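You operate a simulated robot arm through the tools that you are given. There is no shell and no other tool.

The job below is to be done with a simulated two-armed robot. You get a single attempt, and the scene is never put back.

JOB
Put the long block in the bench vise and sand its old paint off with the sanding block marked 80.
Fine: tighten the vise before sanding; put the sanding block back, open the vise all the way and leave the long block in it. Set down upright: what you pick out. What is to be rubbed or washed off counts as gone when no trace of it is left.

The check looks at the end state, three seconds after you hand in, the way a careful person would. Anything else that was tipped, shoved, dropped, spilled or broken makes it a failure.

ROBOT AND FRAMES
Two 7-joint arms with fingered hands on one trunk that stands fixed in place. Base frame: the origin is at the foot of the trunk, x ahead of it, y to its left, z up; the work surface is at about z = 920. Units: mm, degrees, N and s.
The left shoulder is at [70, 139, 1133], the right one opposite. With the tool pointing down near the work surface each hand reaches from about 460 to 840 mm from the base axis, measured 20 degrees to its own side. Payload 3.9 kg a hand.
The TCP of each hand is the grasp point between the finger pads, 29 mm short of the fingertips. In the tool frame z runs along the fingers and y along their closing line. The gripper opens to 100 mm; its body begins 34 mm behind the TCP. The gripper is a hand of 5 fingers: y runs from the thumb to the fingers, the wrist lies at [-15, -105, -177] in the tool frame.
Orientation is told as [roll, pitch, yaw] about the base's x, y, z axes, in that order, counted from this pose: with the fingers straight down and the wrist toward the robot, the tool's x, y and z point along [0, 1, 0], [1, 0, 0] and [0, 0, -1] of the base frame.

CONTROLS
- The arms move only by the tool move_arm. It takes "left_plan", "right_plan" or both (then of equal length, played together; a hand with none holds still); each is a list of rows, each a list of 6 numbers: the turn, a rotation vector about the base's x, y, z in degrees, then the shift along the base's x, y, z in mm. In form: [[ax, ay, az, x, y, z], ...]. A call has 1 to 20 rows; each row shifts and turns the commanded pose from where the row before left it. Each row takes 0.2 s and may step no farther than 50 mm and 8.6 degrees from the row before; otherwise, the whole call is refused. A pose out of reach is approached as far as the arm can. The call stops where the force on the tool passes 50 N (or 10 N more than at its start, if that is more) or the arm is blocked; 0.2 s more then pass. In this call time passes only in rows, and 0.2 s behind the last. The reply holds the time, the measured pose of the TCP, the force on the tool along the base axes, the opening and the grip force, in the units named above and with some noise, with the torque about the TCP (base axes, N m) and any sound that the robot's microphone picked up.
- Cameras (640 x 400 px; columns grow to the right, rows downward): "scene" is now at [144.7, -11.2, 1457.2]; the picture's right is [0.09, -1.00, 0.00], its down [-0.59, -0.06, -0.81] and it looks along [0.80, 0.08, -0.59] (base axes); focal length 280 px, centre (320, 200). "left" rides on the left gripper at [-66, -86, -121] in its tool frame; the picture's right is [-0.76, -0.31, 0.58], its down [0.59, -0.70, 0.40] and it looks along [0.28, 0.64, 0.71] (tool axes); focal length 247 px, centre (320, 200). "right" rides on the right gripper at [66, -86, -121] in its tool frame; the picture's right is [-0.76, 0.31, -0.58], its down [-0.59, -0.70, 0.40] and it looks along [-0.28, 0.64, 0.71] (tool axes); focal length 247 px, centre (320, 200). There is no depth. A picture from a camera that has moved, and an enlarged one, comes with that camera's place and axes in the base frame and with its lens. The place of the scene camera against the robot may be out by one fixed shift of up to 25 mm in any direction.
- get_image(camera): a new picture of that camera. The clock stands still meanwhile.
- slide_trunk(by): slides the trunk up (or, below 0, down) by that many mm; the arms and the scene camera ride with it, the base frame stays. It gives what a move gives, with no picture.
- finger_targets(index, middle, ring, little, thumb_bend, thumb_turn, hand): sets how far each is bent, from 0 (flat) to 1 (curled in); at 0.3 the hand is open as for a grip, at 0.7 the pads meet at the TCP. One left out holds its place. A second passes; each finger stops where it meets its share of the squeeze, and holds until it gets a number again. It is the only way to open and close the hand. It gives what a move gives, with no picture; readings hold the bend of each and the force on index, middle, ring, little, thumb and palm. thumb_turn goes from beside the hand (0) to across from the fingers (1), as for a grip.
- aim_head(pan, tilt): turns the head with the scene camera to pan (to the left, within 86 degrees either way) and tilt (down, from -29 to 69), counted from straight ahead of the robot. It gives what a move gives.
- inspect(camera, box): a new picture of the part [left, top, right, bottom] of that camera's present view, enlarged. The clock stands still meanwhile.
- job_done(): hands the job in; it is judged then, once.

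Places have to be worked out from the pictures, the camera data and where the tool is seen. Open the grippers and draw the arms clear of the work before you hand the job in, unless the task says otherwise.

The tools are called after "Emit:" as name(argument=value, ...) on one line, values as JSON. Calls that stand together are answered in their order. move_arm: Moves the arms, as the interface text tells. Its arguments: {"type":"object","properties":{"left_plan":{"type":"array","items":{"type":"array","items":{"type":"number"}}},"right_plan":{"type":"array","items":{"type":"array","items":{"type":"number"}}}},"required":[]} The other tools are called the same way: slide_trunk (by) moves the trunk up or down; finger_targets (index, middle, ring, little, thumb_bend, thumb_turn, hand) moves the fingers one by one; aim_head (pan, tilt) turns the head that bears the scene camera; get_image (camera) takes a picture; inspect (camera, box) takes an enlarged picture of a part of a camera's view; job_done () hands the job in.

At the start:

```text
t: 0.0
left_tcp_pos: [451.0, 328.7, 1295.5]
left_ee_rot: [0.1, 0.0, 11.9]
left_contact_force: [0.1, 0.6, 0.3]
left_moment: [0.0, 0.0, -0.04]
left_width: 99.9
left_grip_force: 0.0
left_shape: jaw
left_bend: [0.3, 0.3, 0.3, 0.3, 0.3, 0.98]
left_finger forces: [0.1, 0.0, 0.0, 0.0, 0.1, 0.0]
right_tcp_pos: [598.8, -171.8, 1209.5]
right_ee_rot: [0.1, 0.0, 11.8]
right_contact_force: [-0.8, -0.1, 0.2]
right_moment: [0.01, -0.02, 0.01]
right_width: 99.9
right_grip_force: 0.1
right_shape: jaw
right_bend: [0.3, 0.3, 0.3, 0.3, 0.3, 0.98]
right_finger forces: [0.0, 0.0, 0.0, 0.1, 0.1, 0.0]
trunk travel left (down, up): [-775.0, 65.0]
head pan, tilt (commanded): [5.4, 36.1]
```

scene: 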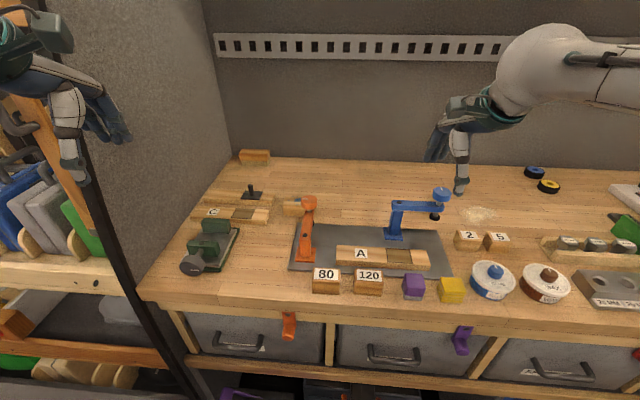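
right: 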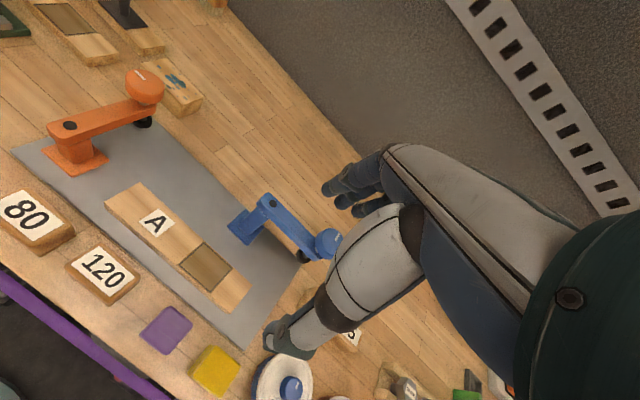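
left: 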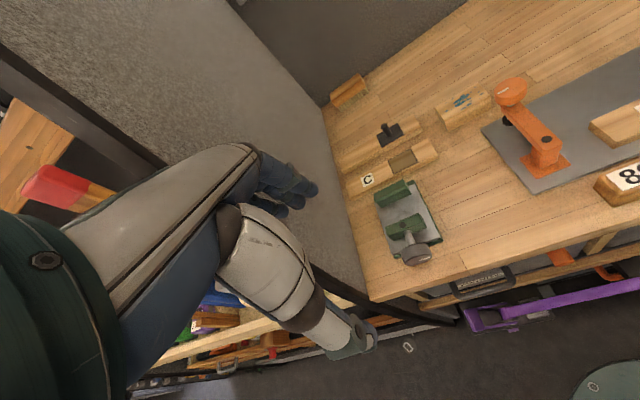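

I start by looking closely at the scene before moving anything: the vise seems to be the green thing at the left, blocks marked A and C, and sanding blocks 80 and 120 near the front edge.

Emit:
inspect(camera="scene", box=[140, 140, 300, 290])

Emit:
inspect(camera="scene", box=[280, 180, 480, 310])

Emit:
inspect(camera="scene", box=[440, 150, 640, 310])

Emit:
inspect(camera="left", box=[310, 60, 510, 280])

```text
2.67 times, centred on (220, 215) of scene
camera zoom: at [144.7, -11.2, 1457.2], right [0.09, -1.0, 0.0], down [-0.59, -0.06, -0.81], along [0.8, 0.08, -0.59], focal length 747 px, centre (587, 160)
```

zoom: 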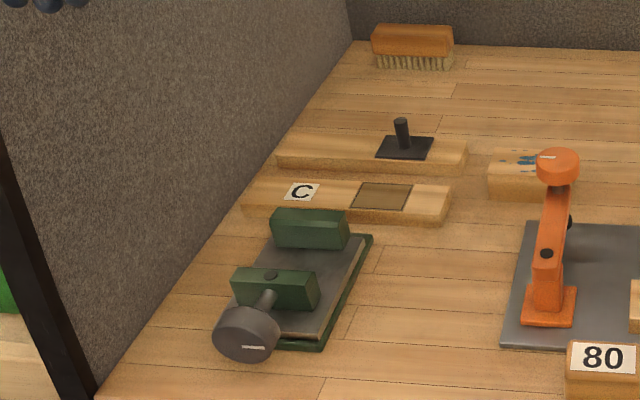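

```text
3.08 times, centred on (380, 245) of scene
camera zoom: at [144.7, -11.2, 1457.2], right [0.09, -1.0, 0.0], down [-0.59, -0.06, -0.81], along [0.8, 0.08, -0.59], focal length 862 px, centre (135, 62)
```

zoom: 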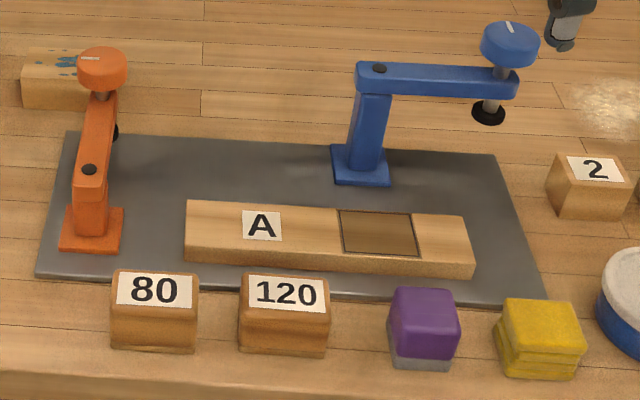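

```text
2.50 times, centred on (540, 230) of scene
camera zoom: at [144.7, -11.2, 1457.2], right [0.09, -1.0, 0.0], down [-0.59, -0.06, -0.81], along [0.8, 0.08, -0.59], focal length 700 px, centre (-230, 125)
```

zoom: 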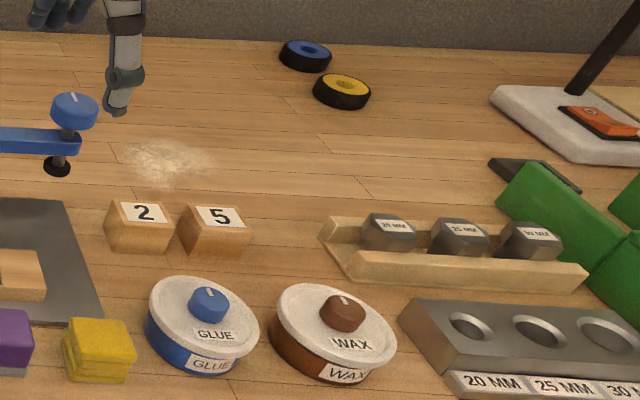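

```text
1.82 times, centred on (410, 170) of left
camera zoom: at [380.5, 247.2, 1417.1], right [-0.14, -0.8, -0.58], down [-0.81, 0.43, -0.4], along [0.57, 0.41, -0.71], focal length 449 px, centre (156, 254)
```

zoom: 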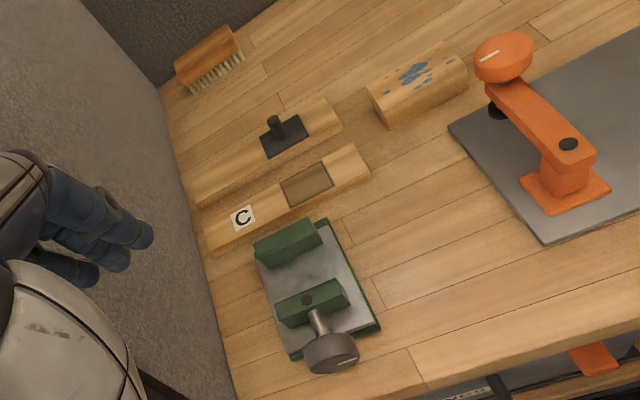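

The block with blue paint specks (behind the orange clamp) must be the long block. I take enlarged views of it and of the sanding blocks from the right hand camera, without moving.

Emit:
inspect(camera="right", box=[0, 0, 240, 150])

Emit:
inspect(camera="right", box=[0, 150, 240, 300])

Emit:
inspect(camera="left", box=[360, 60, 520, 160])

Emit:
inspect(camera="left", box=[350, 160, 470, 280])

```text
2.67 times, centred on (120, 75) of right
camera zoom: at [502.3, -125.3, 1330.6], right [0.46, -0.68, 0.58], down [-0.57, -0.72, -0.4], along [0.69, -0.15, -0.71], focal length 659 px, centre (853, 533)
```

zoom: 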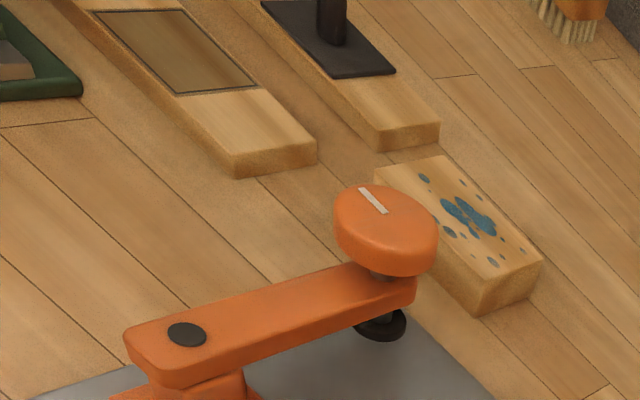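

```text
2.67 times, centred on (120, 225) of right
camera zoom: at [502.3, -125.3, 1330.6], right [0.46, -0.68, 0.58], down [-0.57, -0.72, -0.4], along [0.69, -0.15, -0.71], focal length 659 px, centre (853, 133)
```

zoom: 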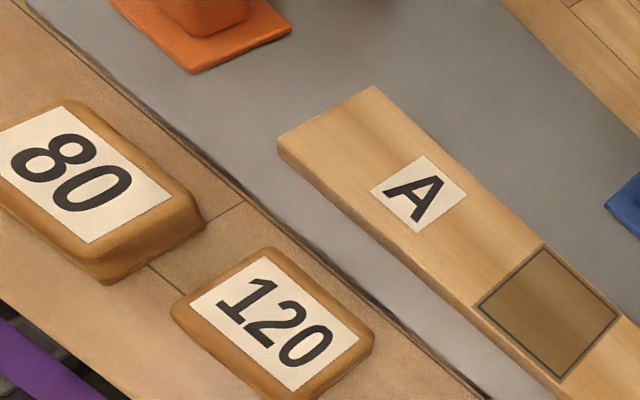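

```text
4.00 times, centred on (440, 110) of left
camera zoom: at [380.5, 247.2, 1417.1], right [-0.14, -0.8, -0.58], down [-0.81, 0.43, -0.4], along [0.57, 0.41, -0.71], focal length 988 px, centre (-160, 560)
```

zoom: 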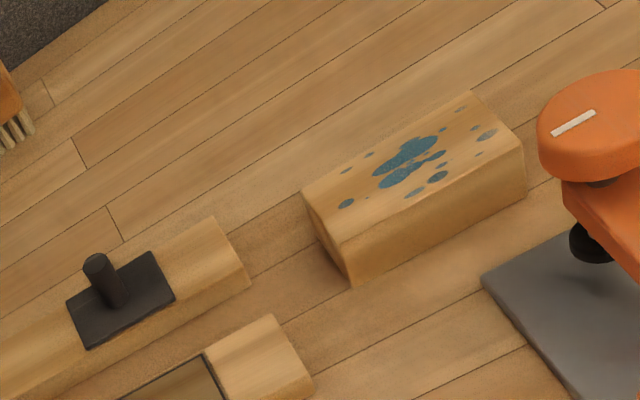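

```text
3.33 times, centred on (410, 220) of left
camera zoom: at [380.5, 247.2, 1417.1], right [-0.14, -0.8, -0.58], down [-0.81, 0.43, -0.4], along [0.57, 0.41, -0.71], focal length 823 px, centre (20, 133)
```

zoom: 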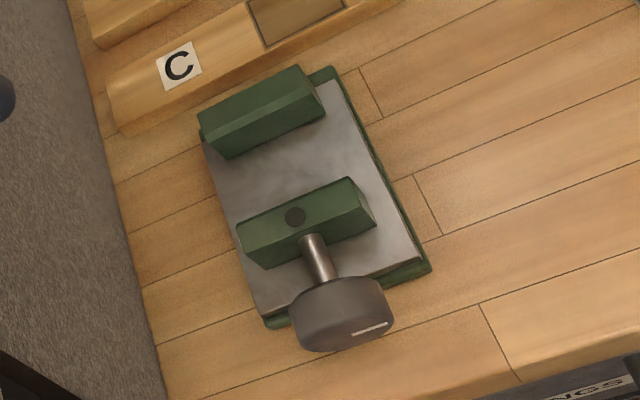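

The long block (paint on its top) appears to be around x 774–823, y 85–173, about 37 tall; the vise around x 535–680, y 332 with its knob facing me. I move the left hand down a little for a closer view of the vise.

Emit:
move_arm(left_plan=[[0, 0, 0, 0, -15, -38], [0, 0, 0, 0, -15, -38], [0, 0, 0, 0, -15, -38], [0, 0, 0, 0, -15, -38], [0, 0, 0, 0, -15, -38]])

Emit:
get_image(camera="left")

Emit:
get_image(camera="scene")

```text
t: 1.2
left_tcp_pos: [451.9, 257.5, 1102.7]
left_ee_rot: [-0.1, 0.0, 11.9]
left_contact_force: [0.5, 0.0, 0.3]
left_moment: [0.02, -0.05, -0.03]
left_width: 99.9
left_grip_force: 0.1
left_shape: jaw
left_bend: [0.3, 0.3, 0.3, 0.3, 0.3, 0.98]
left_finger forces: [0.0, 0.1, 0.0, 0.0, 0.0, 0.0]
right_tcp_pos: [600.2, -172.5, 1209.9]
right_ee_rot: [0.0, 0.0, 11.9]
right_contact_force: [-1.0, -0.6, 0.4]
right_moment: [0.01, -0.04, -0.01]
right_width: 100.0
right_grip_force: 0.1
right_shape: jaw
right_bend: [0.3, 0.3, 0.3, 0.3, 0.3, 0.98]
right_finger forces: [0.1, 0.0, 0.0, 0.0, 0.0, 0.1]
trunk travel left (down, up): [-775.0, 65.0]
head pan, tilt (commanded): [5.4, 36.1]
```

```text
taken
camera left: at [381.6, 174.7, 1224.9], right [-0.14, -0.81, -0.58], down [-0.81, 0.43, -0.4], along [0.57, 0.41, -0.71], focal length 247 px, centre (320, 200)
```

left: 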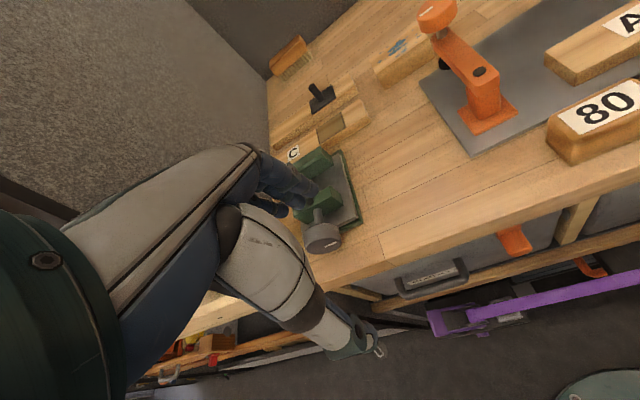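

```text
taken
camera scene: at [145.2, -11.2, 1457.2], right [0.09, -1.0, 0.0], down [-0.59, -0.06, -0.81], along [0.8, 0.08, -0.59], focal length 280 px, centre (320, 200)
```

scene: 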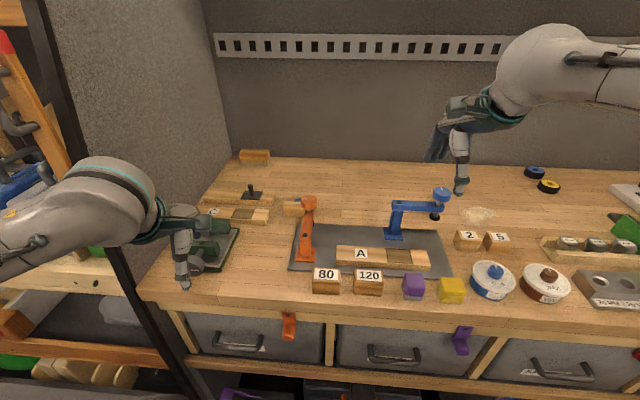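

The hand hides the vise from here; I shift the hand to the left and slightly up so that the vise comes clear in the hand camera.

Emit:
move_arm(left_plan=[[0, 0, 0, -5, 40, 10], [0, 0, 0, -5, 40, 10], [0, 0, 0, -5, 20, 0]])

Emit:
get_image(camera="left")

Emit:
inspect(camera="left", box=[340, 140, 540, 300])

Emit:
inspect(camera="left", box=[340, 20, 540, 150])

```text
t: 2.0
left_tcp_pos: [436.4, 354.8, 1124.3]
left_ee_rot: [0.0, 0.0, 11.9]
left_contact_force: [-0.2, 0.3, 0.3]
left_moment: [-0.04, 0.0, -0.01]
left_width: 99.7
left_grip_force: 0.1
left_shape: jaw
left_bend: [0.3, 0.3, 0.3, 0.3, 0.3, 0.98]
left_finger forces: [0.1, 0.0, 0.0, 0.1, 0.0, 0.1]
right_tcp_pos: [598.4, -170.8, 1210.4]
right_ee_rot: [-0.1, -0.1, 12.0]
right_contact_force: [-0.7, 0.3, -0.1]
right_moment: [-0.01, 0.01, 0.01]
right_width: 99.8
right_grip_force: 0.0
right_shape: jaw
right_bend: [0.3, 0.3, 0.3, 0.3, 0.3, 0.98]
right_finger forces: [0.0, 0.1, 0.1, 0.0, 0.1, 0.0]
trunk travel left (down, up): [-775.0, 65.0]
head pan, tilt (commanded): [5.4, 36.1]
```

```text
taken
camera left: at [365.0, 272.4, 1246.2], right [-0.14, -0.8, -0.58], down [-0.81, 0.43, -0.4], along [0.57, 0.41, -0.71], focal length 247 px, centre (320, 200)
```

left: 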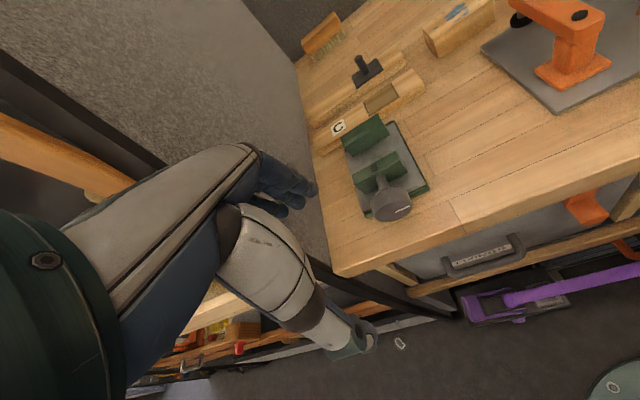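

```text
2.50 times, centred on (440, 220) of left
camera zoom: at [365.0, 272.4, 1246.2], right [-0.14, -0.8, -0.58], down [-0.81, 0.43, -0.4], along [0.57, 0.41, -0.71], focal length 617 px, centre (20, 150)
```

zoom: 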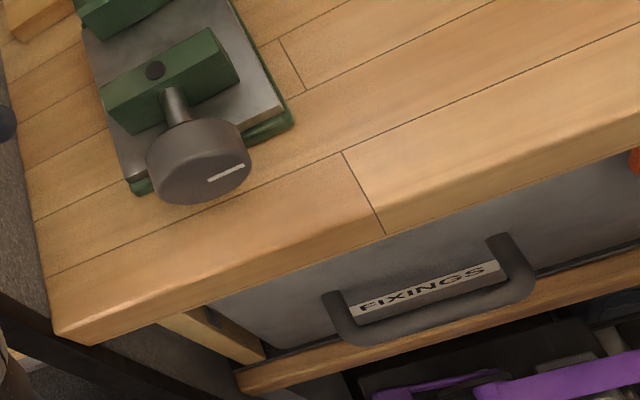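

```text
3.08 times, centred on (440, 85) of left
camera zoom: at [365.0, 272.4, 1246.2], right [-0.14, -0.8, -0.58], down [-0.81, 0.43, -0.4], along [0.57, 0.41, -0.71], focal length 760 px, centre (-49, 554)
```

zoom: 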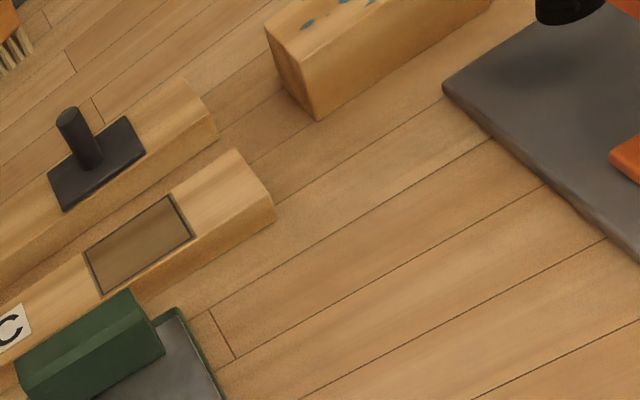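

The vise is now clear; I enlarge it from this view for measuring.

Emit:
inspect(camera="left", box=[330, 105, 450, 225])

Emit:
inspect(camera="scene", box=[300, 250, 480, 310])

```text
3.33 times, centred on (390, 165) of left
camera zoom: at [365.0, 272.4, 1246.2], right [-0.14, -0.8, -0.58], down [-0.81, 0.43, -0.4], along [0.57, 0.41, -0.71], focal length 823 px, centre (87, 317)
```

zoom: 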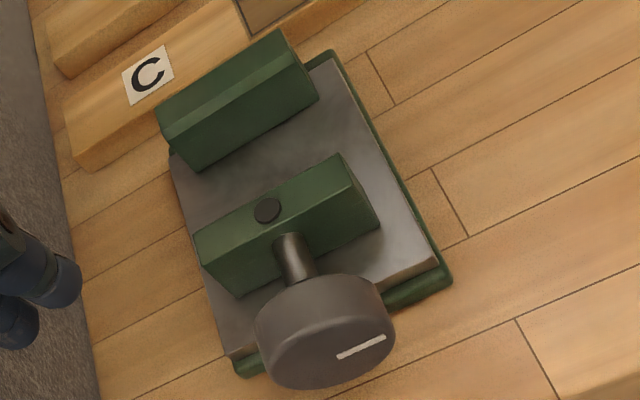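

```text
3.56 times, centred on (390, 280) of scene
camera zoom: at [144.4, -10.9, 1457.3], right [0.09, -1.0, 0.0], down [-0.59, -0.06, -0.81], along [0.8, 0.08, -0.59], focal length 996 px, centre (71, -84)
```

zoom: 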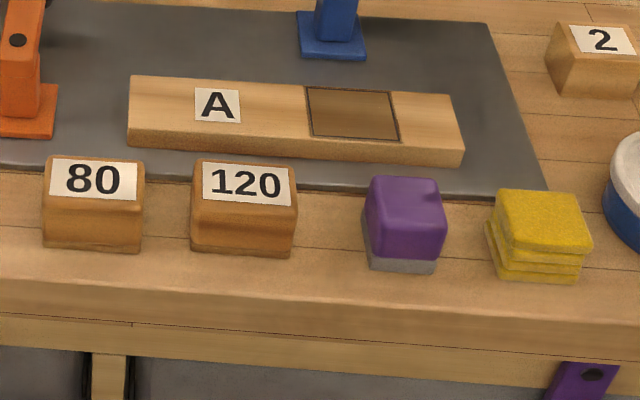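

From this view I judge the vise base at x 548–700, y 282–382, jaws y 297–367 with about a 69 mm gap (x 597–666), jaw tops near z 971, knob centre near [537, 332, 952]. I test whether the left hand can be yawed to 90° (closing along y) high above the vise, since I will need it to grip the block by its ends.

Emit:
move_arm(left_plan=[[0, 0, 7.8, 19.6, -2.3, 0], [0, 0, 7.8, 19.6, -2.3, 0], [0, 0, 7.8, 19.6, -2.3, 0], [0, 0, 7.8, 19.6, -2.3, 0], [0, 0, 7.8, 19.6, -2.3, 0], [0, 0, 7.8, 19.6, -2.3, 0], [0, 0, 7.8, 19.6, -2.3, 0], [0, 0, 7.8, 19.6, -2.3, 0], [0, 0, 7.8, 19.6, -2.3, 0], [0, 0, 7.8, 19.6, -2.3, 0]])

Emit:
get_image(camera="left")

Emit:
get_image(camera="scene")

```text
t: 4.2
left_tcp_pos: [635.3, 333.5, 1125.8]
left_ee_rot: [0.0, -0.1, 90.0]
left_contact_force: [0.2, 0.3, 0.1]
left_moment: [0.06, 0.01, 0.03]
left_width: 99.7
left_grip_force: 0.0
left_shape: jaw
left_bend: [0.3, 0.3, 0.3, 0.3, 0.3, 0.98]
left_finger forces: [0.0, 0.1, 0.0, 0.1, 0.0, 0.0]
right_tcp_pos: [601.7, -172.7, 1209.4]
right_ee_rot: [0.0, 0.0, 11.9]
right_contact_force: [0.1, 0.7, 0.0]
right_moment: [0.0, 0.0, 0.0]
right_width: 99.6
right_grip_force: 0.1
right_shape: jaw
right_bend: [0.3, 0.3, 0.3, 0.3, 0.3, 0.98]
right_finger forces: [0.0, 0.0, 0.0, 0.1, 0.0, 0.1]
trunk travel left (down, up): [-775.0, 65.0]
head pan, tilt (commanded): [5.4, 36.1]
```

```text
taken
camera left: at [699.5, 245.8, 1247.4], right [0.76, -0.31, -0.58], down [-0.59, -0.7, -0.4], along [-0.28, 0.64, -0.71], focal length 247 px, centre (320, 200)
```

left: 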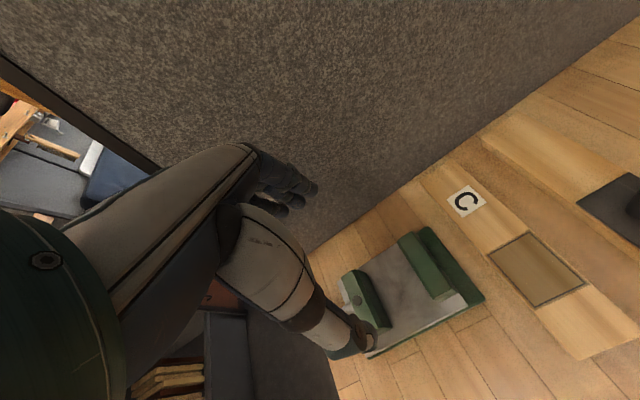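

```text
taken
camera scene: at [146.8, -11.9, 1457.0], right [0.09, -1.0, 0.0], down [-0.59, -0.06, -0.81], along [0.8, 0.08, -0.59], focal length 280 px, centre (320, 200)
```

scene: 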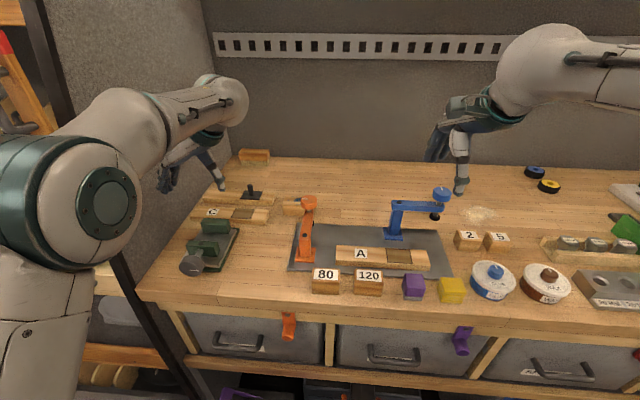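

Yaw 90 is reachable above the vise. I enlarge this side view of the vise for a second measurement.

Emit:
inspect(camera="left", box=[320, 200, 500, 370])

Emit:
inspect(camera="scene", box=[160, 200, 260, 290])

```text
2.35 times, centred on (410, 285) of left
camera zoom: at [699.5, 245.8, 1247.4], right [0.76, -0.31, -0.58], down [-0.59, -0.7, -0.4], along [-0.28, 0.64, -0.71], focal length 581 px, centre (108, 0)
```

zoom: 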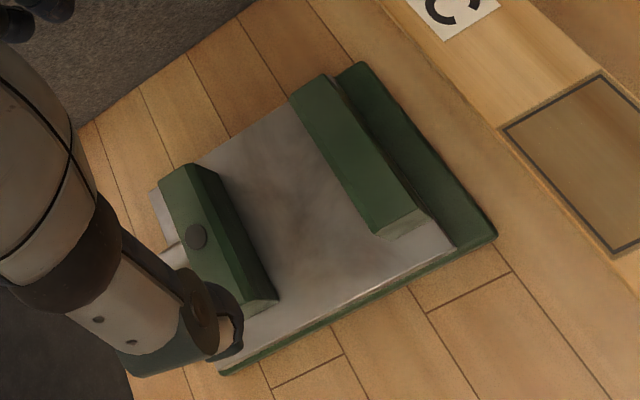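

```text
4.44 times, centred on (210, 245) of scene
camera zoom: at [146.8, -11.9, 1457.0], right [0.09, -1.0, 0.0], down [-0.59, -0.06, -0.81], along [0.8, 0.08, -0.59], focal length 1245 px, centre (809, 0)
```

zoom: 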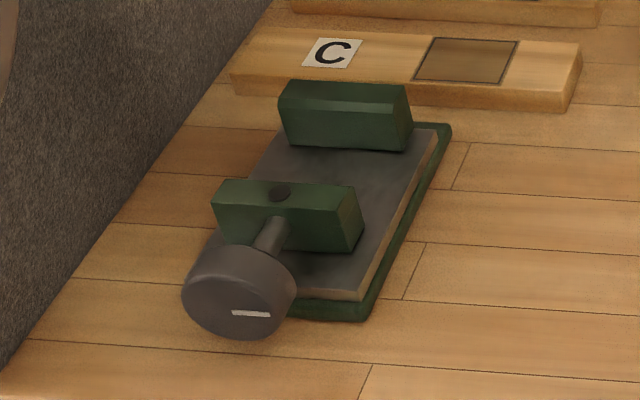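

The vise jaws now triangulate to x≈597 and x≈661 (gap ≈64), y 297–368, plate top ≈940, jaw tops ≈972. Next I turn the hand to yaw −30 and go nearer the long block to look at it and at the orange clamp beside it.

Emit:
move_arm(left_plan=[[0, 0, -8, 1, -10, -2], [0, 0, -8, 1, -10, -2], [0, 0, -8, 1, -10, -2], [0, 0, -8, 1, -10, -2], [0, 0, -8, 1, -10, -2], [0, 0, -8, 1, -10, -2], [0, 0, -8, 1, -10, -2], [0, 0, -8, 1, -10, -2], [0, 0, -8, 1, -10, -2], [0, 0, -8, 1, -10, -2], [0, 0, -8, 1, -10, -2], [0, 0, -8, 1, -10, -2], [0, 0, -8, 1, -10, -2], [0, 0, -8, 1, -10, -2], [0, 0, -8, 1, -10, -2]])

Emit:
get_image(camera="left")

```text
t: 7.4
left_tcp_pos: [648.6, 181.7, 1096.3]
left_ee_rot: [0.0, 0.0, -30.2]
left_contact_force: [-0.8, -0.3, -0.6]
left_moment: [-0.01, 0.0, 0.01]
left_width: 99.7
left_grip_force: 0.0
left_shape: jaw
left_bend: [0.3, 0.3, 0.3, 0.3, 0.3, 0.98]
left_finger forces: [0.0, 0.0, 0.1, 0.1, 0.0, 0.0]
right_tcp_pos: [599.7, -171.6, 1209.4]
right_ee_rot: [0.1, 0.1, 11.8]
right_contact_force: [0.6, -0.7, -0.2]
right_moment: [0.0, 0.0, -0.03]
right_width: 99.9
right_grip_force: 0.1
right_shape: jaw
right_bend: [0.3, 0.3, 0.3, 0.3, 0.3, 0.98]
right_finger forces: [0.1, 0.0, 0.1, 0.1, 0.0, 0.1]
trunk travel left (down, up): [-775.0, 65.0]
head pan, tilt (commanded): [5.4, 36.1]
```

```text
taken
camera left: at [540.9, 167.1, 1217.4], right [-0.65, -0.5, -0.58], down [-0.31, 0.86, -0.4], along [0.7, -0.08, -0.71], focal length 247 px, centre (320, 200)
```

left: 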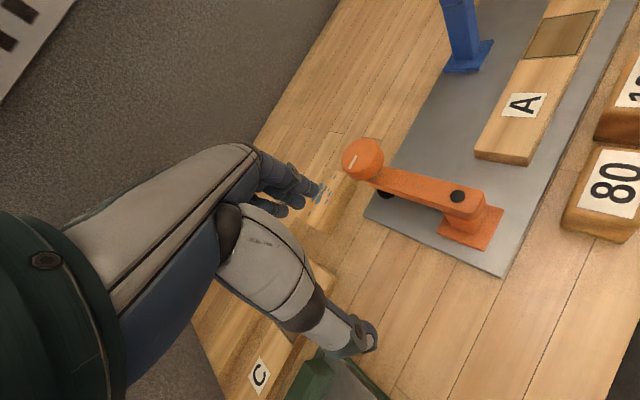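

The fingers hide the block here; I yaw back to about −10 and shift left so the block comes out beside the fingers.

Emit:
move_arm(left_plan=[[0, 0, 6.7, 16, 31, 9], [0, 0, 6.7, 16, 31, 9], [0, 0, 6.7, 16, 31, 9]])

Emit:
get_image(camera="left")

Emit:
inspect(camera="left", box=[340, 60, 540, 220])

```text
t: 8.2
left_tcp_pos: [691.7, 276.3, 1121.4]
left_ee_rot: [-0.1, 0.0, -9.9]
left_contact_force: [-0.2, 0.5, 0.6]
left_moment: [0.01, -0.01, 0.0]
left_width: 99.8
left_grip_force: 0.1
left_shape: jaw
left_bend: [0.3, 0.3, 0.3, 0.3, 0.3, 0.98]
left_finger forces: [0.0, 0.1, 0.0, 0.0, 0.0, 0.0]
right_tcp_pos: [599.9, -172.7, 1210.4]
right_ee_rot: [0.0, 0.1, 12.0]
right_contact_force: [0.1, 0.5, 0.5]
right_moment: [-0.02, -0.02, 0.0]
right_width: 99.5
right_grip_force: 0.0
right_shape: jaw
right_bend: [0.3, 0.3, 0.3, 0.3, 0.3, 0.98]
right_finger forces: [0.1, 0.0, 0.0, 0.0, 0.0, 0.1]
trunk travel left (down, up): [-775.0, 65.0]
head pan, tilt (commanded): [5.4, 36.1]
```

```text
taken
camera left: at [596.0, 224.8, 1243.0], right [-0.43, -0.69, -0.58], down [-0.59, 0.7, -0.4], along [0.68, 0.17, -0.71], focal length 247 px, centre (320, 200)
```

left: 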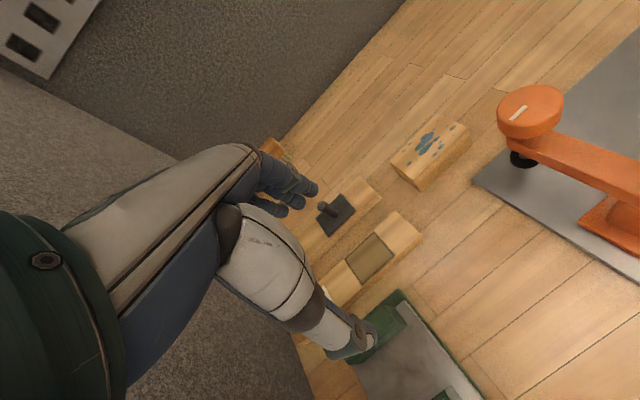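

```text
2.50 times, centred on (440, 140) of left
camera zoom: at [596.0, 224.8, 1243.0], right [-0.43, -0.69, -0.58], down [-0.59, 0.7, -0.4], along [0.68, 0.17, -0.71], focal length 617 px, centre (20, 350)
```

zoom: 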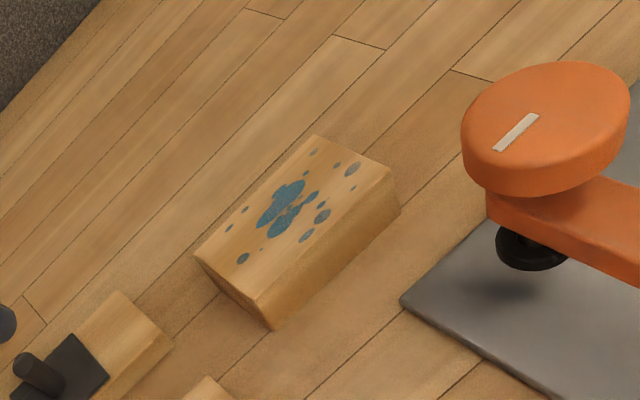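

The long block measures about x 773–822, y 86–176 (50 × 90), top near z 955, square to the axes; the orange knob is at [700, 89], top 1036. I set the fingers a bit narrower and go above the block with a slight lean to stay clear of the orange knob.

Emit:
move_arm(left_plan=[[0, 0, 5, 26.3, -32.3, 0], [0, 0, 5, 26.3, -32.3, 0], [-6, 0, 0, 26.3, -32.3, 0], [-6, 0, 0, 26.3, -32.3, 0]])

Emit:
finger_targets(hand="left", index=0.37, middle=0.37, ring=0.37, little=0.37, thumb_bend=0.37)

Emit:
get_image(camera="left")

Emit:
get_image(camera="scene")

```text
t: 9.2
left_tcp_pos: [783.5, 145.3, 1117.8]
left_ee_rot: [-12.0, 0.2, -0.1]
left_contact_force: [0.2, 0.1, 0.0]
left_moment: [-0.01, -0.01, 0.0]
left_width: 99.8
left_grip_force: 0.1
left_shape: jaw
left_bend: [0.3, 0.3, 0.3, 0.3, 0.3, 0.98]
left_finger forces: [0.0, 0.0, 0.1, 0.0, 0.0, 0.1]
left hand out of reach, approached as far as the arm can: row 4
right_tcp_pos: [598.9, -173.4, 1209.4]
right_ee_rot: [0.0, 0.0, 11.9]
right_contact_force: [-0.1, -0.7, 0.5]
right_moment: [-0.02, 0.01, -0.03]
right_width: 99.7
right_grip_force: 0.0
right_shape: jaw
right_bend: [0.3, 0.3, 0.3, 0.3, 0.3, 0.98]
right_finger forces: [0.0, 0.1, 0.1, 0.0, 0.1, 0.0]
trunk travel left (down, up): [-775.0, 65.0]
head pan, tilt (commanded): [5.4, 36.1]
```

```text
t: 10.2
left_tcp_pos: [784.0, 148.1, 1118.3]
left_ee_rot: [-12.0, -0.1, -0.1]
left_contact_force: [-0.5, 0.0, 0.0]
left_moment: [0.0, -0.05, 0.01]
left_width: 82.2
left_grip_force: 0.0
left_shape: fingers
left_bend: [0.37, 0.37, 0.37, 0.37, 0.37, 0.98]
left_finger forces: [0.0, 0.0, 0.1, 0.0, 0.0, 0.0]
right_tcp_pos: [599.5, -171.4, 1209.2]
right_ee_rot: [0.0, 0.1, 12.0]
right_contact_force: [-0.1, -0.4, -0.2]
right_moment: [0.03, -0.01, 0.0]
right_width: 99.8
right_grip_force: 0.1
right_shape: jaw
right_bend: [0.3, 0.3, 0.3, 0.3, 0.3, 0.98]
right_finger forces: [0.1, 0.0, 0.1, 0.0, 0.0, 0.0]
trunk travel left (down, up): [-775.0, 65.0]
head pan, tilt (commanded): [5.4, 36.1]
```

```text
taken
camera left: at [697.7, 107.8, 1251.8], right [-0.31, -0.86, -0.41], down [-0.7, 0.49, -0.51], along [0.64, 0.13, -0.76], focal length 247 px, centre (320, 200)
```

left: 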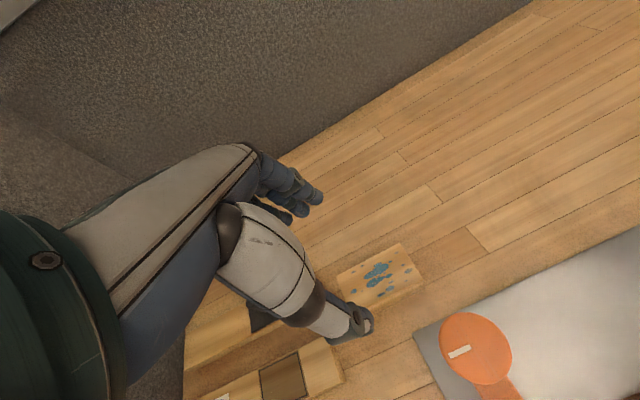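

```text
taken
camera scene: at [145.2, -11.2, 1457.2], right [0.09, -1.0, 0.0], down [-0.59, -0.06, -0.81], along [0.8, 0.08, -0.59], focal length 280 px, centre (320, 200)
```

scene: 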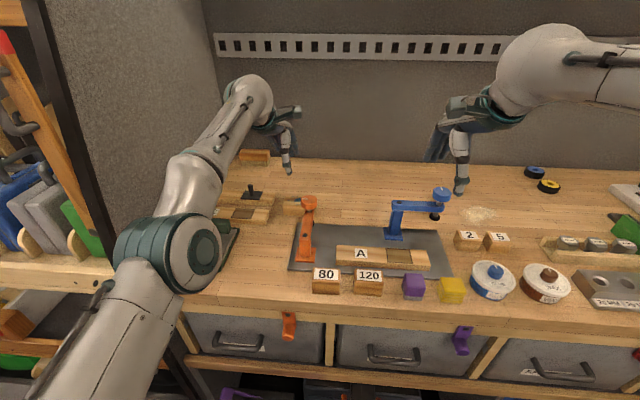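

The reach ends slightly short only because the hand is still high; the opening is 82 mm now. I go down in steps and watch that the pose converges to x≈797, y≈147.

Emit:
move_arm(left_plan=[[0, 0, 0, 0, 0, -30], [0, 0, 0, 0, 0, -30], [0, 0, 0, 0, 0, -25]])

Emit:
get_image(camera="left")

```text
t: 11.0
left_tcp_pos: [784.8, 147.6, 1033.8]
left_ee_rot: [-12.1, -0.1, -0.1]
left_contact_force: [0.2, 0.3, -0.4]
left_moment: [0.01, 0.02, -0.01]
left_width: 82.3
left_grip_force: 0.0
left_shape: fingers
left_bend: [0.37, 0.37, 0.37, 0.37, 0.37, 0.98]
left_finger forces: [0.1, 0.0, 0.0, 0.0, 0.1, 0.1]
right_tcp_pos: [599.7, -171.2, 1209.9]
right_ee_rot: [-0.1, 0.0, 11.8]
right_contact_force: [0.6, 0.7, -0.1]
right_moment: [0.03, 0.0, 0.05]
right_width: 99.6
right_grip_force: 0.0
right_shape: jaw
right_bend: [0.3, 0.3, 0.3, 0.3, 0.3, 0.98]
right_finger forces: [0.0, 0.0, 0.0, 0.1, 0.0, 0.0]
trunk travel left (down, up): [-775.0, 65.0]
head pan, tilt (commanded): [5.4, 36.1]
```

```text
taken
camera left: at [698.0, 108.3, 1165.7], right [-0.31, -0.86, -0.41], down [-0.7, 0.49, -0.51], along [0.64, 0.13, -0.76], focal length 247 px, centre (320, 200)
```

left: 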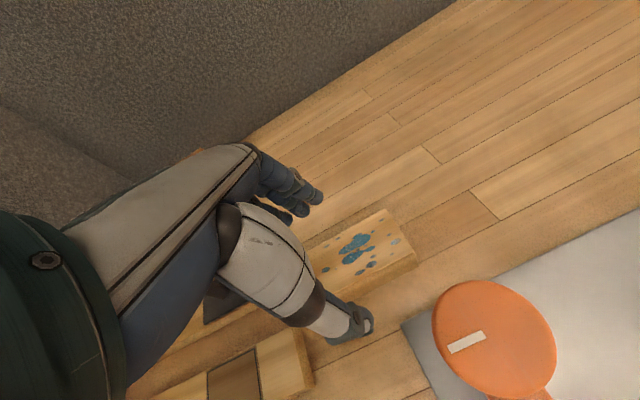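

The command was clipped to x 784.8. Now lower, I shift +12.5 in x, and go further down above the block.

Emit:
move_arm(left_plan=[[0, 0, 0, 6, 0, -10], [0, 0, 0, 6.5, 0, -15]])

Emit:
get_image(camera="left")

Emit:
inspect(camera="scene", box=[240, 120, 360, 280])

```text
t: 11.6
left_tcp_pos: [798.5, 147.4, 1007.5]
left_ee_rot: [-11.9, 0.0, 0.1]
left_contact_force: [-0.5, -0.7, 0.0]
left_moment: [-0.02, 0.01, 0.02]
left_width: 82.3
left_grip_force: 0.1
left_shape: fingers
left_bend: [0.37, 0.37, 0.37, 0.37, 0.37, 0.98]
left_finger forces: [0.0, 0.1, 0.0, 0.0, 0.1, 0.0]
right_tcp_pos: [600.4, -170.1, 1210.2]
right_ee_rot: [0.0, 0.0, 11.9]
right_contact_force: [-0.1, -1.0, -0.6]
right_moment: [-0.01, 0.02, 0.0]
right_width: 99.8
right_grip_force: 0.0
right_shape: jaw
right_bend: [0.3, 0.3, 0.3, 0.3, 0.3, 0.98]
right_finger forces: [0.0, 0.0, 0.0, 0.0, 0.0, 0.1]
trunk travel left (down, up): [-775.0, 65.0]
head pan, tilt (commanded): [5.4, 36.1]
```

```text
taken
camera left: at [712.5, 108.5, 1141.0], right [-0.31, -0.86, -0.41], down [-0.7, 0.49, -0.51], along [0.64, 0.13, -0.76], focal length 247 px, centre (320, 200)
```

left: 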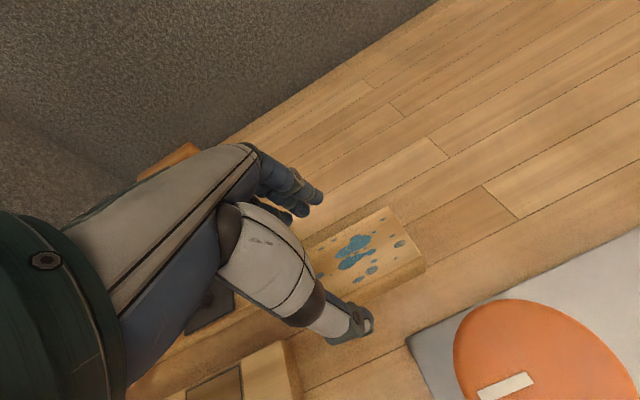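

```text
2.50 times, centred on (300, 200) of scene
camera zoom: at [145.7, -10.9, 1457.2], right [0.09, -1.0, 0.0], down [-0.59, -0.06, -0.81], along [0.8, 0.08, -0.59], focal length 700 px, centre (370, 200)
```

zoom: 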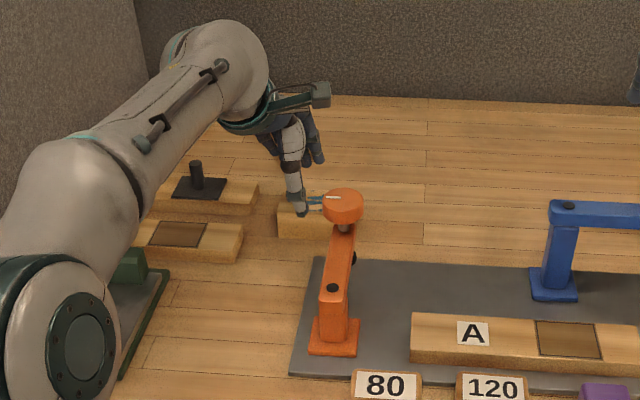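

Thumb and fingers straddle the block and the orange knob is clear. I lower 45 mm to grip height.

Emit:
move_arm(left_plan=[[0, 0, 0, 0, 0, -15], [0, 0, 0, -0.5, 0, -15], [0, 0, 0, 0, 0, -15]])

Emit:
get_image(camera="left")

Emit:
inspect(camera="scene", box=[260, 150, 340, 230])

```text
t: 12.4
left_tcp_pos: [798.6, 147.7, 964.0]
left_ee_rot: [-12.0, 0.1, 0.0]
left_contact_force: [0.0, 0.3, -0.9]
left_moment: [-0.01, 0.04, 0.05]
left_width: 82.4
left_grip_force: 0.0
left_shape: fingers
left_bend: [0.37, 0.37, 0.37, 0.37, 0.37, 0.98]
left_finger forces: [0.1, 0.0, 0.1, 0.0, 0.1, 0.0]
right_tcp_pos: [599.5, -172.4, 1210.4]
right_ee_rot: [0.0, 0.0, 11.9]
right_contact_force: [0.2, 0.3, 0.5]
right_moment: [0.01, -0.01, 0.0]
right_width: 100.0
right_grip_force: 0.0
right_shape: jaw
right_bend: [0.3, 0.3, 0.3, 0.3, 0.3, 0.98]
right_finger forces: [0.0, 0.1, 0.1, 0.0, 0.1, 0.1]
trunk travel left (down, up): [-775.0, 65.0]
head pan, tilt (commanded): [5.4, 36.1]
```

```text
taken
camera left: at [713.4, 106.9, 1097.0], right [-0.31, -0.86, -0.41], down [-0.7, 0.49, -0.51], along [0.64, 0.13, -0.76], focal length 247 px, centre (320, 200)
```

left: 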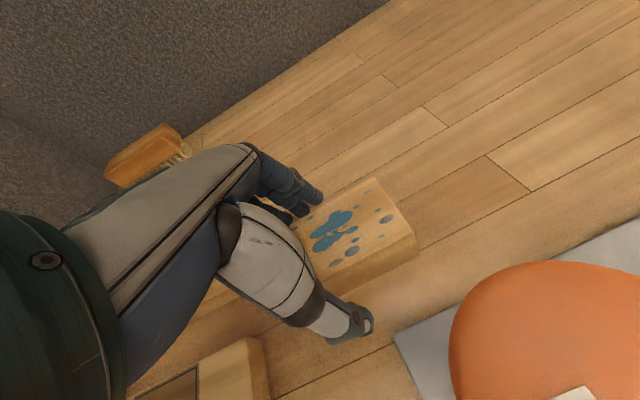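

```text
5.00 times, centred on (300, 190) of scene
camera zoom: at [145.1, -11.1, 1457.2], right [0.09, -1.0, 0.0], down [-0.59, -0.06, -0.81], along [0.8, 0.08, -0.59], focal length 1400 px, centre (420, 250)
```

zoom: 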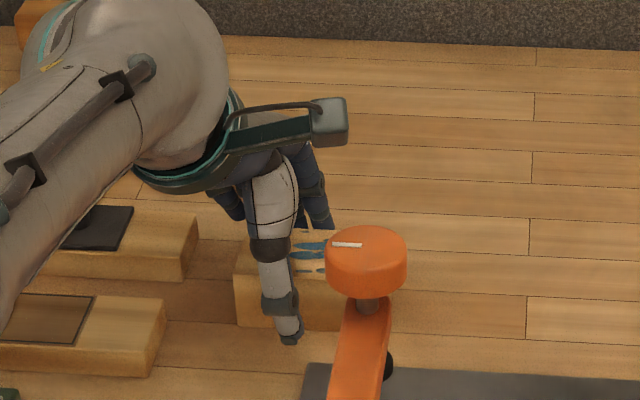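

Thumb is in front of and fingers behind the block. I close thumb, index, middle and ring on it, leaving the little finger out since it lies past the block's end.

Emit:
finger_targets(hand="left", index=0.62, middle=0.62, ring=0.62, thumb_bend=0.62)

Emit:
get_image(camera="left")

```text
t: 13.4
left_tcp_pos: [799.7, 146.5, 966.1]
left_ee_rot: [-12.0, 0.0, -0.1]
left_contact_force: [0.6, -0.1, 0.1]
left_moment: [-0.04, 0.04, -0.05]
left_width: 45.9
left_grip_force: 10.4
left_shape: fingers
left_bend: [0.56, 0.58, 0.59, 0.37, 0.53, 0.96]
left_finger forces: [5.7, 3.2, 1.9, 0.1, 10.7, 0.0]
right_tcp_pos: [599.1, -171.7, 1209.5]
right_ee_rot: [0.0, 0.0, 11.9]
right_contact_force: [-0.5, 0.1, 0.3]
right_moment: [0.0, -0.03, 0.0]
right_width: 99.8
right_grip_force: 0.1
right_shape: jaw
right_bend: [0.3, 0.3, 0.3, 0.3, 0.3, 0.98]
right_finger forces: [0.0, 0.0, 0.0, 0.0, 0.0, 0.1]
trunk travel left (down, up): [-775.0, 65.0]
head pan, tilt (commanded): [5.4, 36.1]
```

```text
taken
camera left: at [713.2, 106.9, 1097.3], right [-0.31, -0.86, -0.41], down [-0.7, 0.49, -0.51], along [0.64, 0.13, -0.76], focal length 247 px, centre (320, 200)
```

left: 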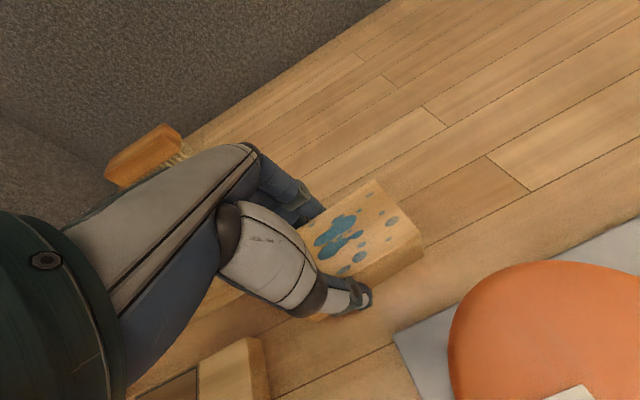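

The block is held with about 10 N. I lift it straight up a bit and check.

Emit:
move_arm(left_plan=[[0, 0, 0, 0, 0, 10], [0, 0, 0, 0, 0, 15], [0, 0, 0, 0, 0, 20], [0, 0, 0, 0, 0, 20]])

Emit:
get_image(camera="left")

Emit:
inspect(camera="scene", box=[240, 120, 360, 240])

```text
t: 14.4
left_tcp_pos: [797.5, 148.8, 1029.6]
left_ee_rot: [-12.1, -0.1, 0.0]
left_contact_force: [-0.4, 0.6, -1.4]
left_moment: [0.02, -0.01, 0.0]
left_width: 45.4
left_grip_force: 10.9
left_shape: fingers
left_bend: [0.56, 0.58, 0.59, 0.37, 0.53, 0.96]
left_finger forces: [5.6, 3.2, 2.0, 0.1, 10.6, 0.0]
right_tcp_pos: [599.3, -173.1, 1209.8]
right_ee_rot: [0.1, -0.1, 11.9]
right_contact_force: [0.6, -0.4, -0.1]
right_moment: [0.02, -0.02, -0.05]
right_width: 99.8
right_grip_force: 0.1
right_shape: jaw
right_bend: [0.3, 0.3, 0.3, 0.3, 0.3, 0.98]
right_finger forces: [0.0, 0.0, 0.0, 0.0, 0.1, 0.0]
trunk travel left (down, up): [-775.0, 65.0]
head pan, tilt (commanded): [5.4, 36.1]
```

```text
taken
camera left: at [711.8, 108.3, 1162.6], right [-0.31, -0.86, -0.41], down [-0.7, 0.49, -0.51], along [0.64, 0.13, -0.76], focal length 247 px, centre (320, 200)
```

left: 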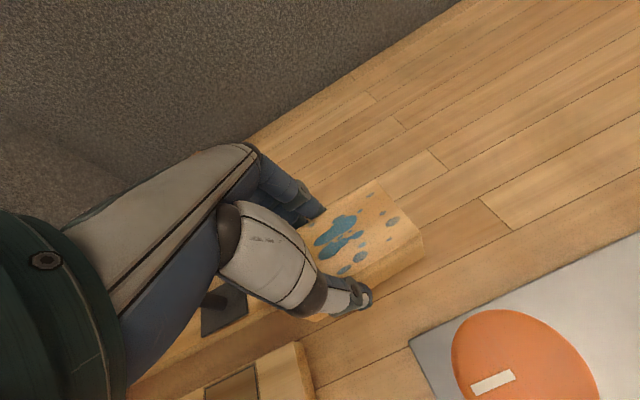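

```text
3.33 times, centred on (300, 180) of scene
camera zoom: at [144.6, -11.3, 1457.2], right [0.09, -1.0, 0.0], down [-0.59, -0.06, -0.81], along [0.8, 0.08, -0.59], focal length 934 px, centre (387, 267)
```

zoom: 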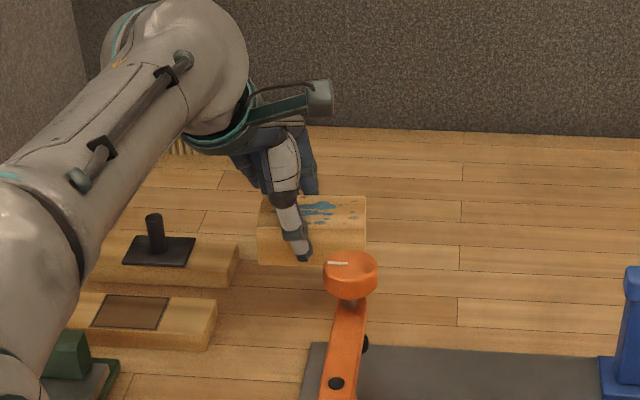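

The block is held level and rigidly. I raise it and carry it left and toward me, to the free bench spot around [535, 185], keeping the same tilt so that it stays level.

Emit:
move_arm(left_plan=[[0, 0, 0, -15, 12, 25], [0, 0, 0, -20, 12, 25], [0, 0, 0, -35, 12, 10], [0, 0, 0, -35, 6, 0], [0, 0, 0, -35, 5, 0], [0, 0, 0, -35, 4, 0], [0, 0, 0, -35, 0, 0], [0, 0, 0, -30, 0, 0], [0, 0, 0, -22, 0, -10]])

Emit:
get_image(camera="left")

Emit:
get_image(camera="scene")

```text
t: 16.4
left_tcp_pos: [535.6, 197.2, 1071.4]
left_ee_rot: [-12.7, 2.8, -1.3]
left_contact_force: [-1.1, 0.2, -1.5]
left_moment: [-0.02, 0.02, -0.03]
left_width: 45.9
left_grip_force: 10.4
left_shape: fingers
left_bend: [0.56, 0.58, 0.59, 0.37, 0.53, 0.96]
left_finger forces: [5.6, 3.1, 2.0, 0.0, 10.4, 0.0]
left hand out of reach, approached as far as the arm can: row 9
right_tcp_pos: [599.4, -169.0, 1211.0]
right_ee_rot: [-0.2, 0.1, 11.8]
right_contact_force: [0.7, 0.1, 0.7]
right_moment: [-0.01, 0.02, -0.04]
right_width: 99.6
right_grip_force: 0.0
right_shape: jaw
right_bend: [0.3, 0.3, 0.3, 0.3, 0.3, 0.98]
right_finger forces: [0.0, 0.0, 0.0, 0.1, 0.0, 0.0]
trunk travel left (down, up): [-775.0, 65.0]
head pan, tilt (commanded): [5.4, 36.1]
```

```text
taken
camera left: at [455.6, 161.3, 1208.7], right [-0.35, -0.86, -0.38], down [-0.72, 0.5, -0.48], along [0.61, 0.11, -0.79], focal length 247 px, centre (320, 200)
```

left: 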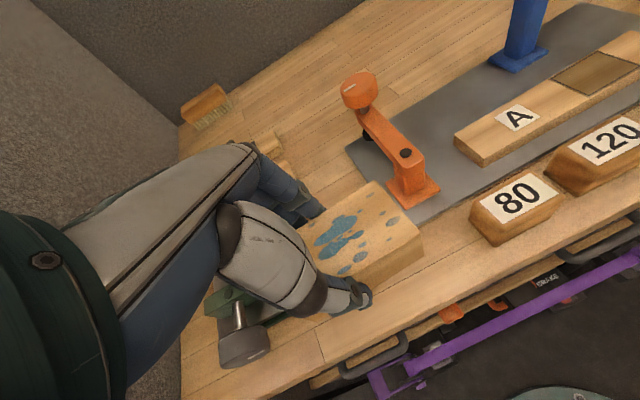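

```text
taken
camera scene: at [145.4, -7.3, 1457.2], right [0.09, -1.0, 0.0], down [-0.59, -0.06, -0.81], along [0.8, 0.07, -0.59], focal length 280 px, centre (320, 200)
```

scene: 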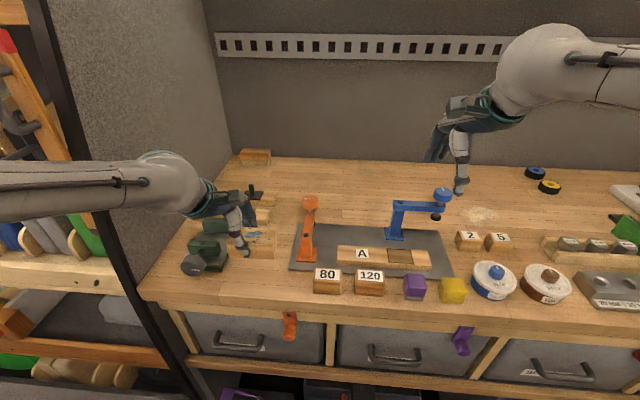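

The arm hit its inner limit here and tilted slightly, so I shift outward to x≈573, y≈217 and correct the orientation back before setting the block down.

Emit:
move_arm(left_plan=[[0.35, -1.4, 0.65, 19, 10, 0], [0.35, -1.4, 0.65, 19, 10, 0]])

Emit:
get_image(camera="left")

```text
t: 17.0
left_tcp_pos: [576.7, 218.6, 1076.5]
left_ee_rot: [-11.3, -2.8, 1.4]
left_contact_force: [0.3, 0.1, -0.6]
left_moment: [-0.01, 0.01, -0.02]
left_width: 45.5
left_grip_force: 10.4
left_shape: fingers
left_bend: [0.56, 0.58, 0.59, 0.37, 0.53, 0.96]
left_finger forces: [5.4, 3.1, 1.9, 0.1, 10.5, 0.1]
right_tcp_pos: [600.7, -172.0, 1209.3]
right_ee_rot: [0.0, 0.0, 11.9]
right_contact_force: [-0.9, -0.7, -1.0]
right_moment: [0.0, 0.0, -0.02]
right_width: 99.8
right_grip_force: 0.1
right_shape: jaw
right_bend: [0.3, 0.3, 0.3, 0.3, 0.3, 0.98]
right_finger forces: [0.1, 0.0, 0.0, 0.0, 0.1, 0.0]
trunk travel left (down, up): [-775.0, 65.0]
head pan, tilt (commanded): [5.4, 36.1]
```

```text
taken
camera left: at [484.4, 175.5, 1204.8], right [-0.27, -0.86, -0.43], down [-0.69, 0.48, -0.54], along [0.67, 0.15, -0.72], focal length 247 px, centre (320, 200)
```

left: 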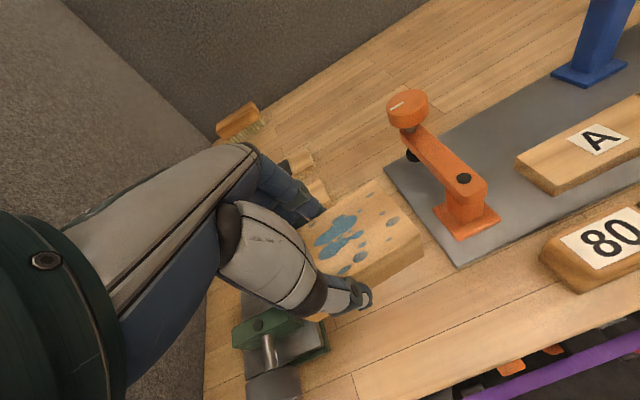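

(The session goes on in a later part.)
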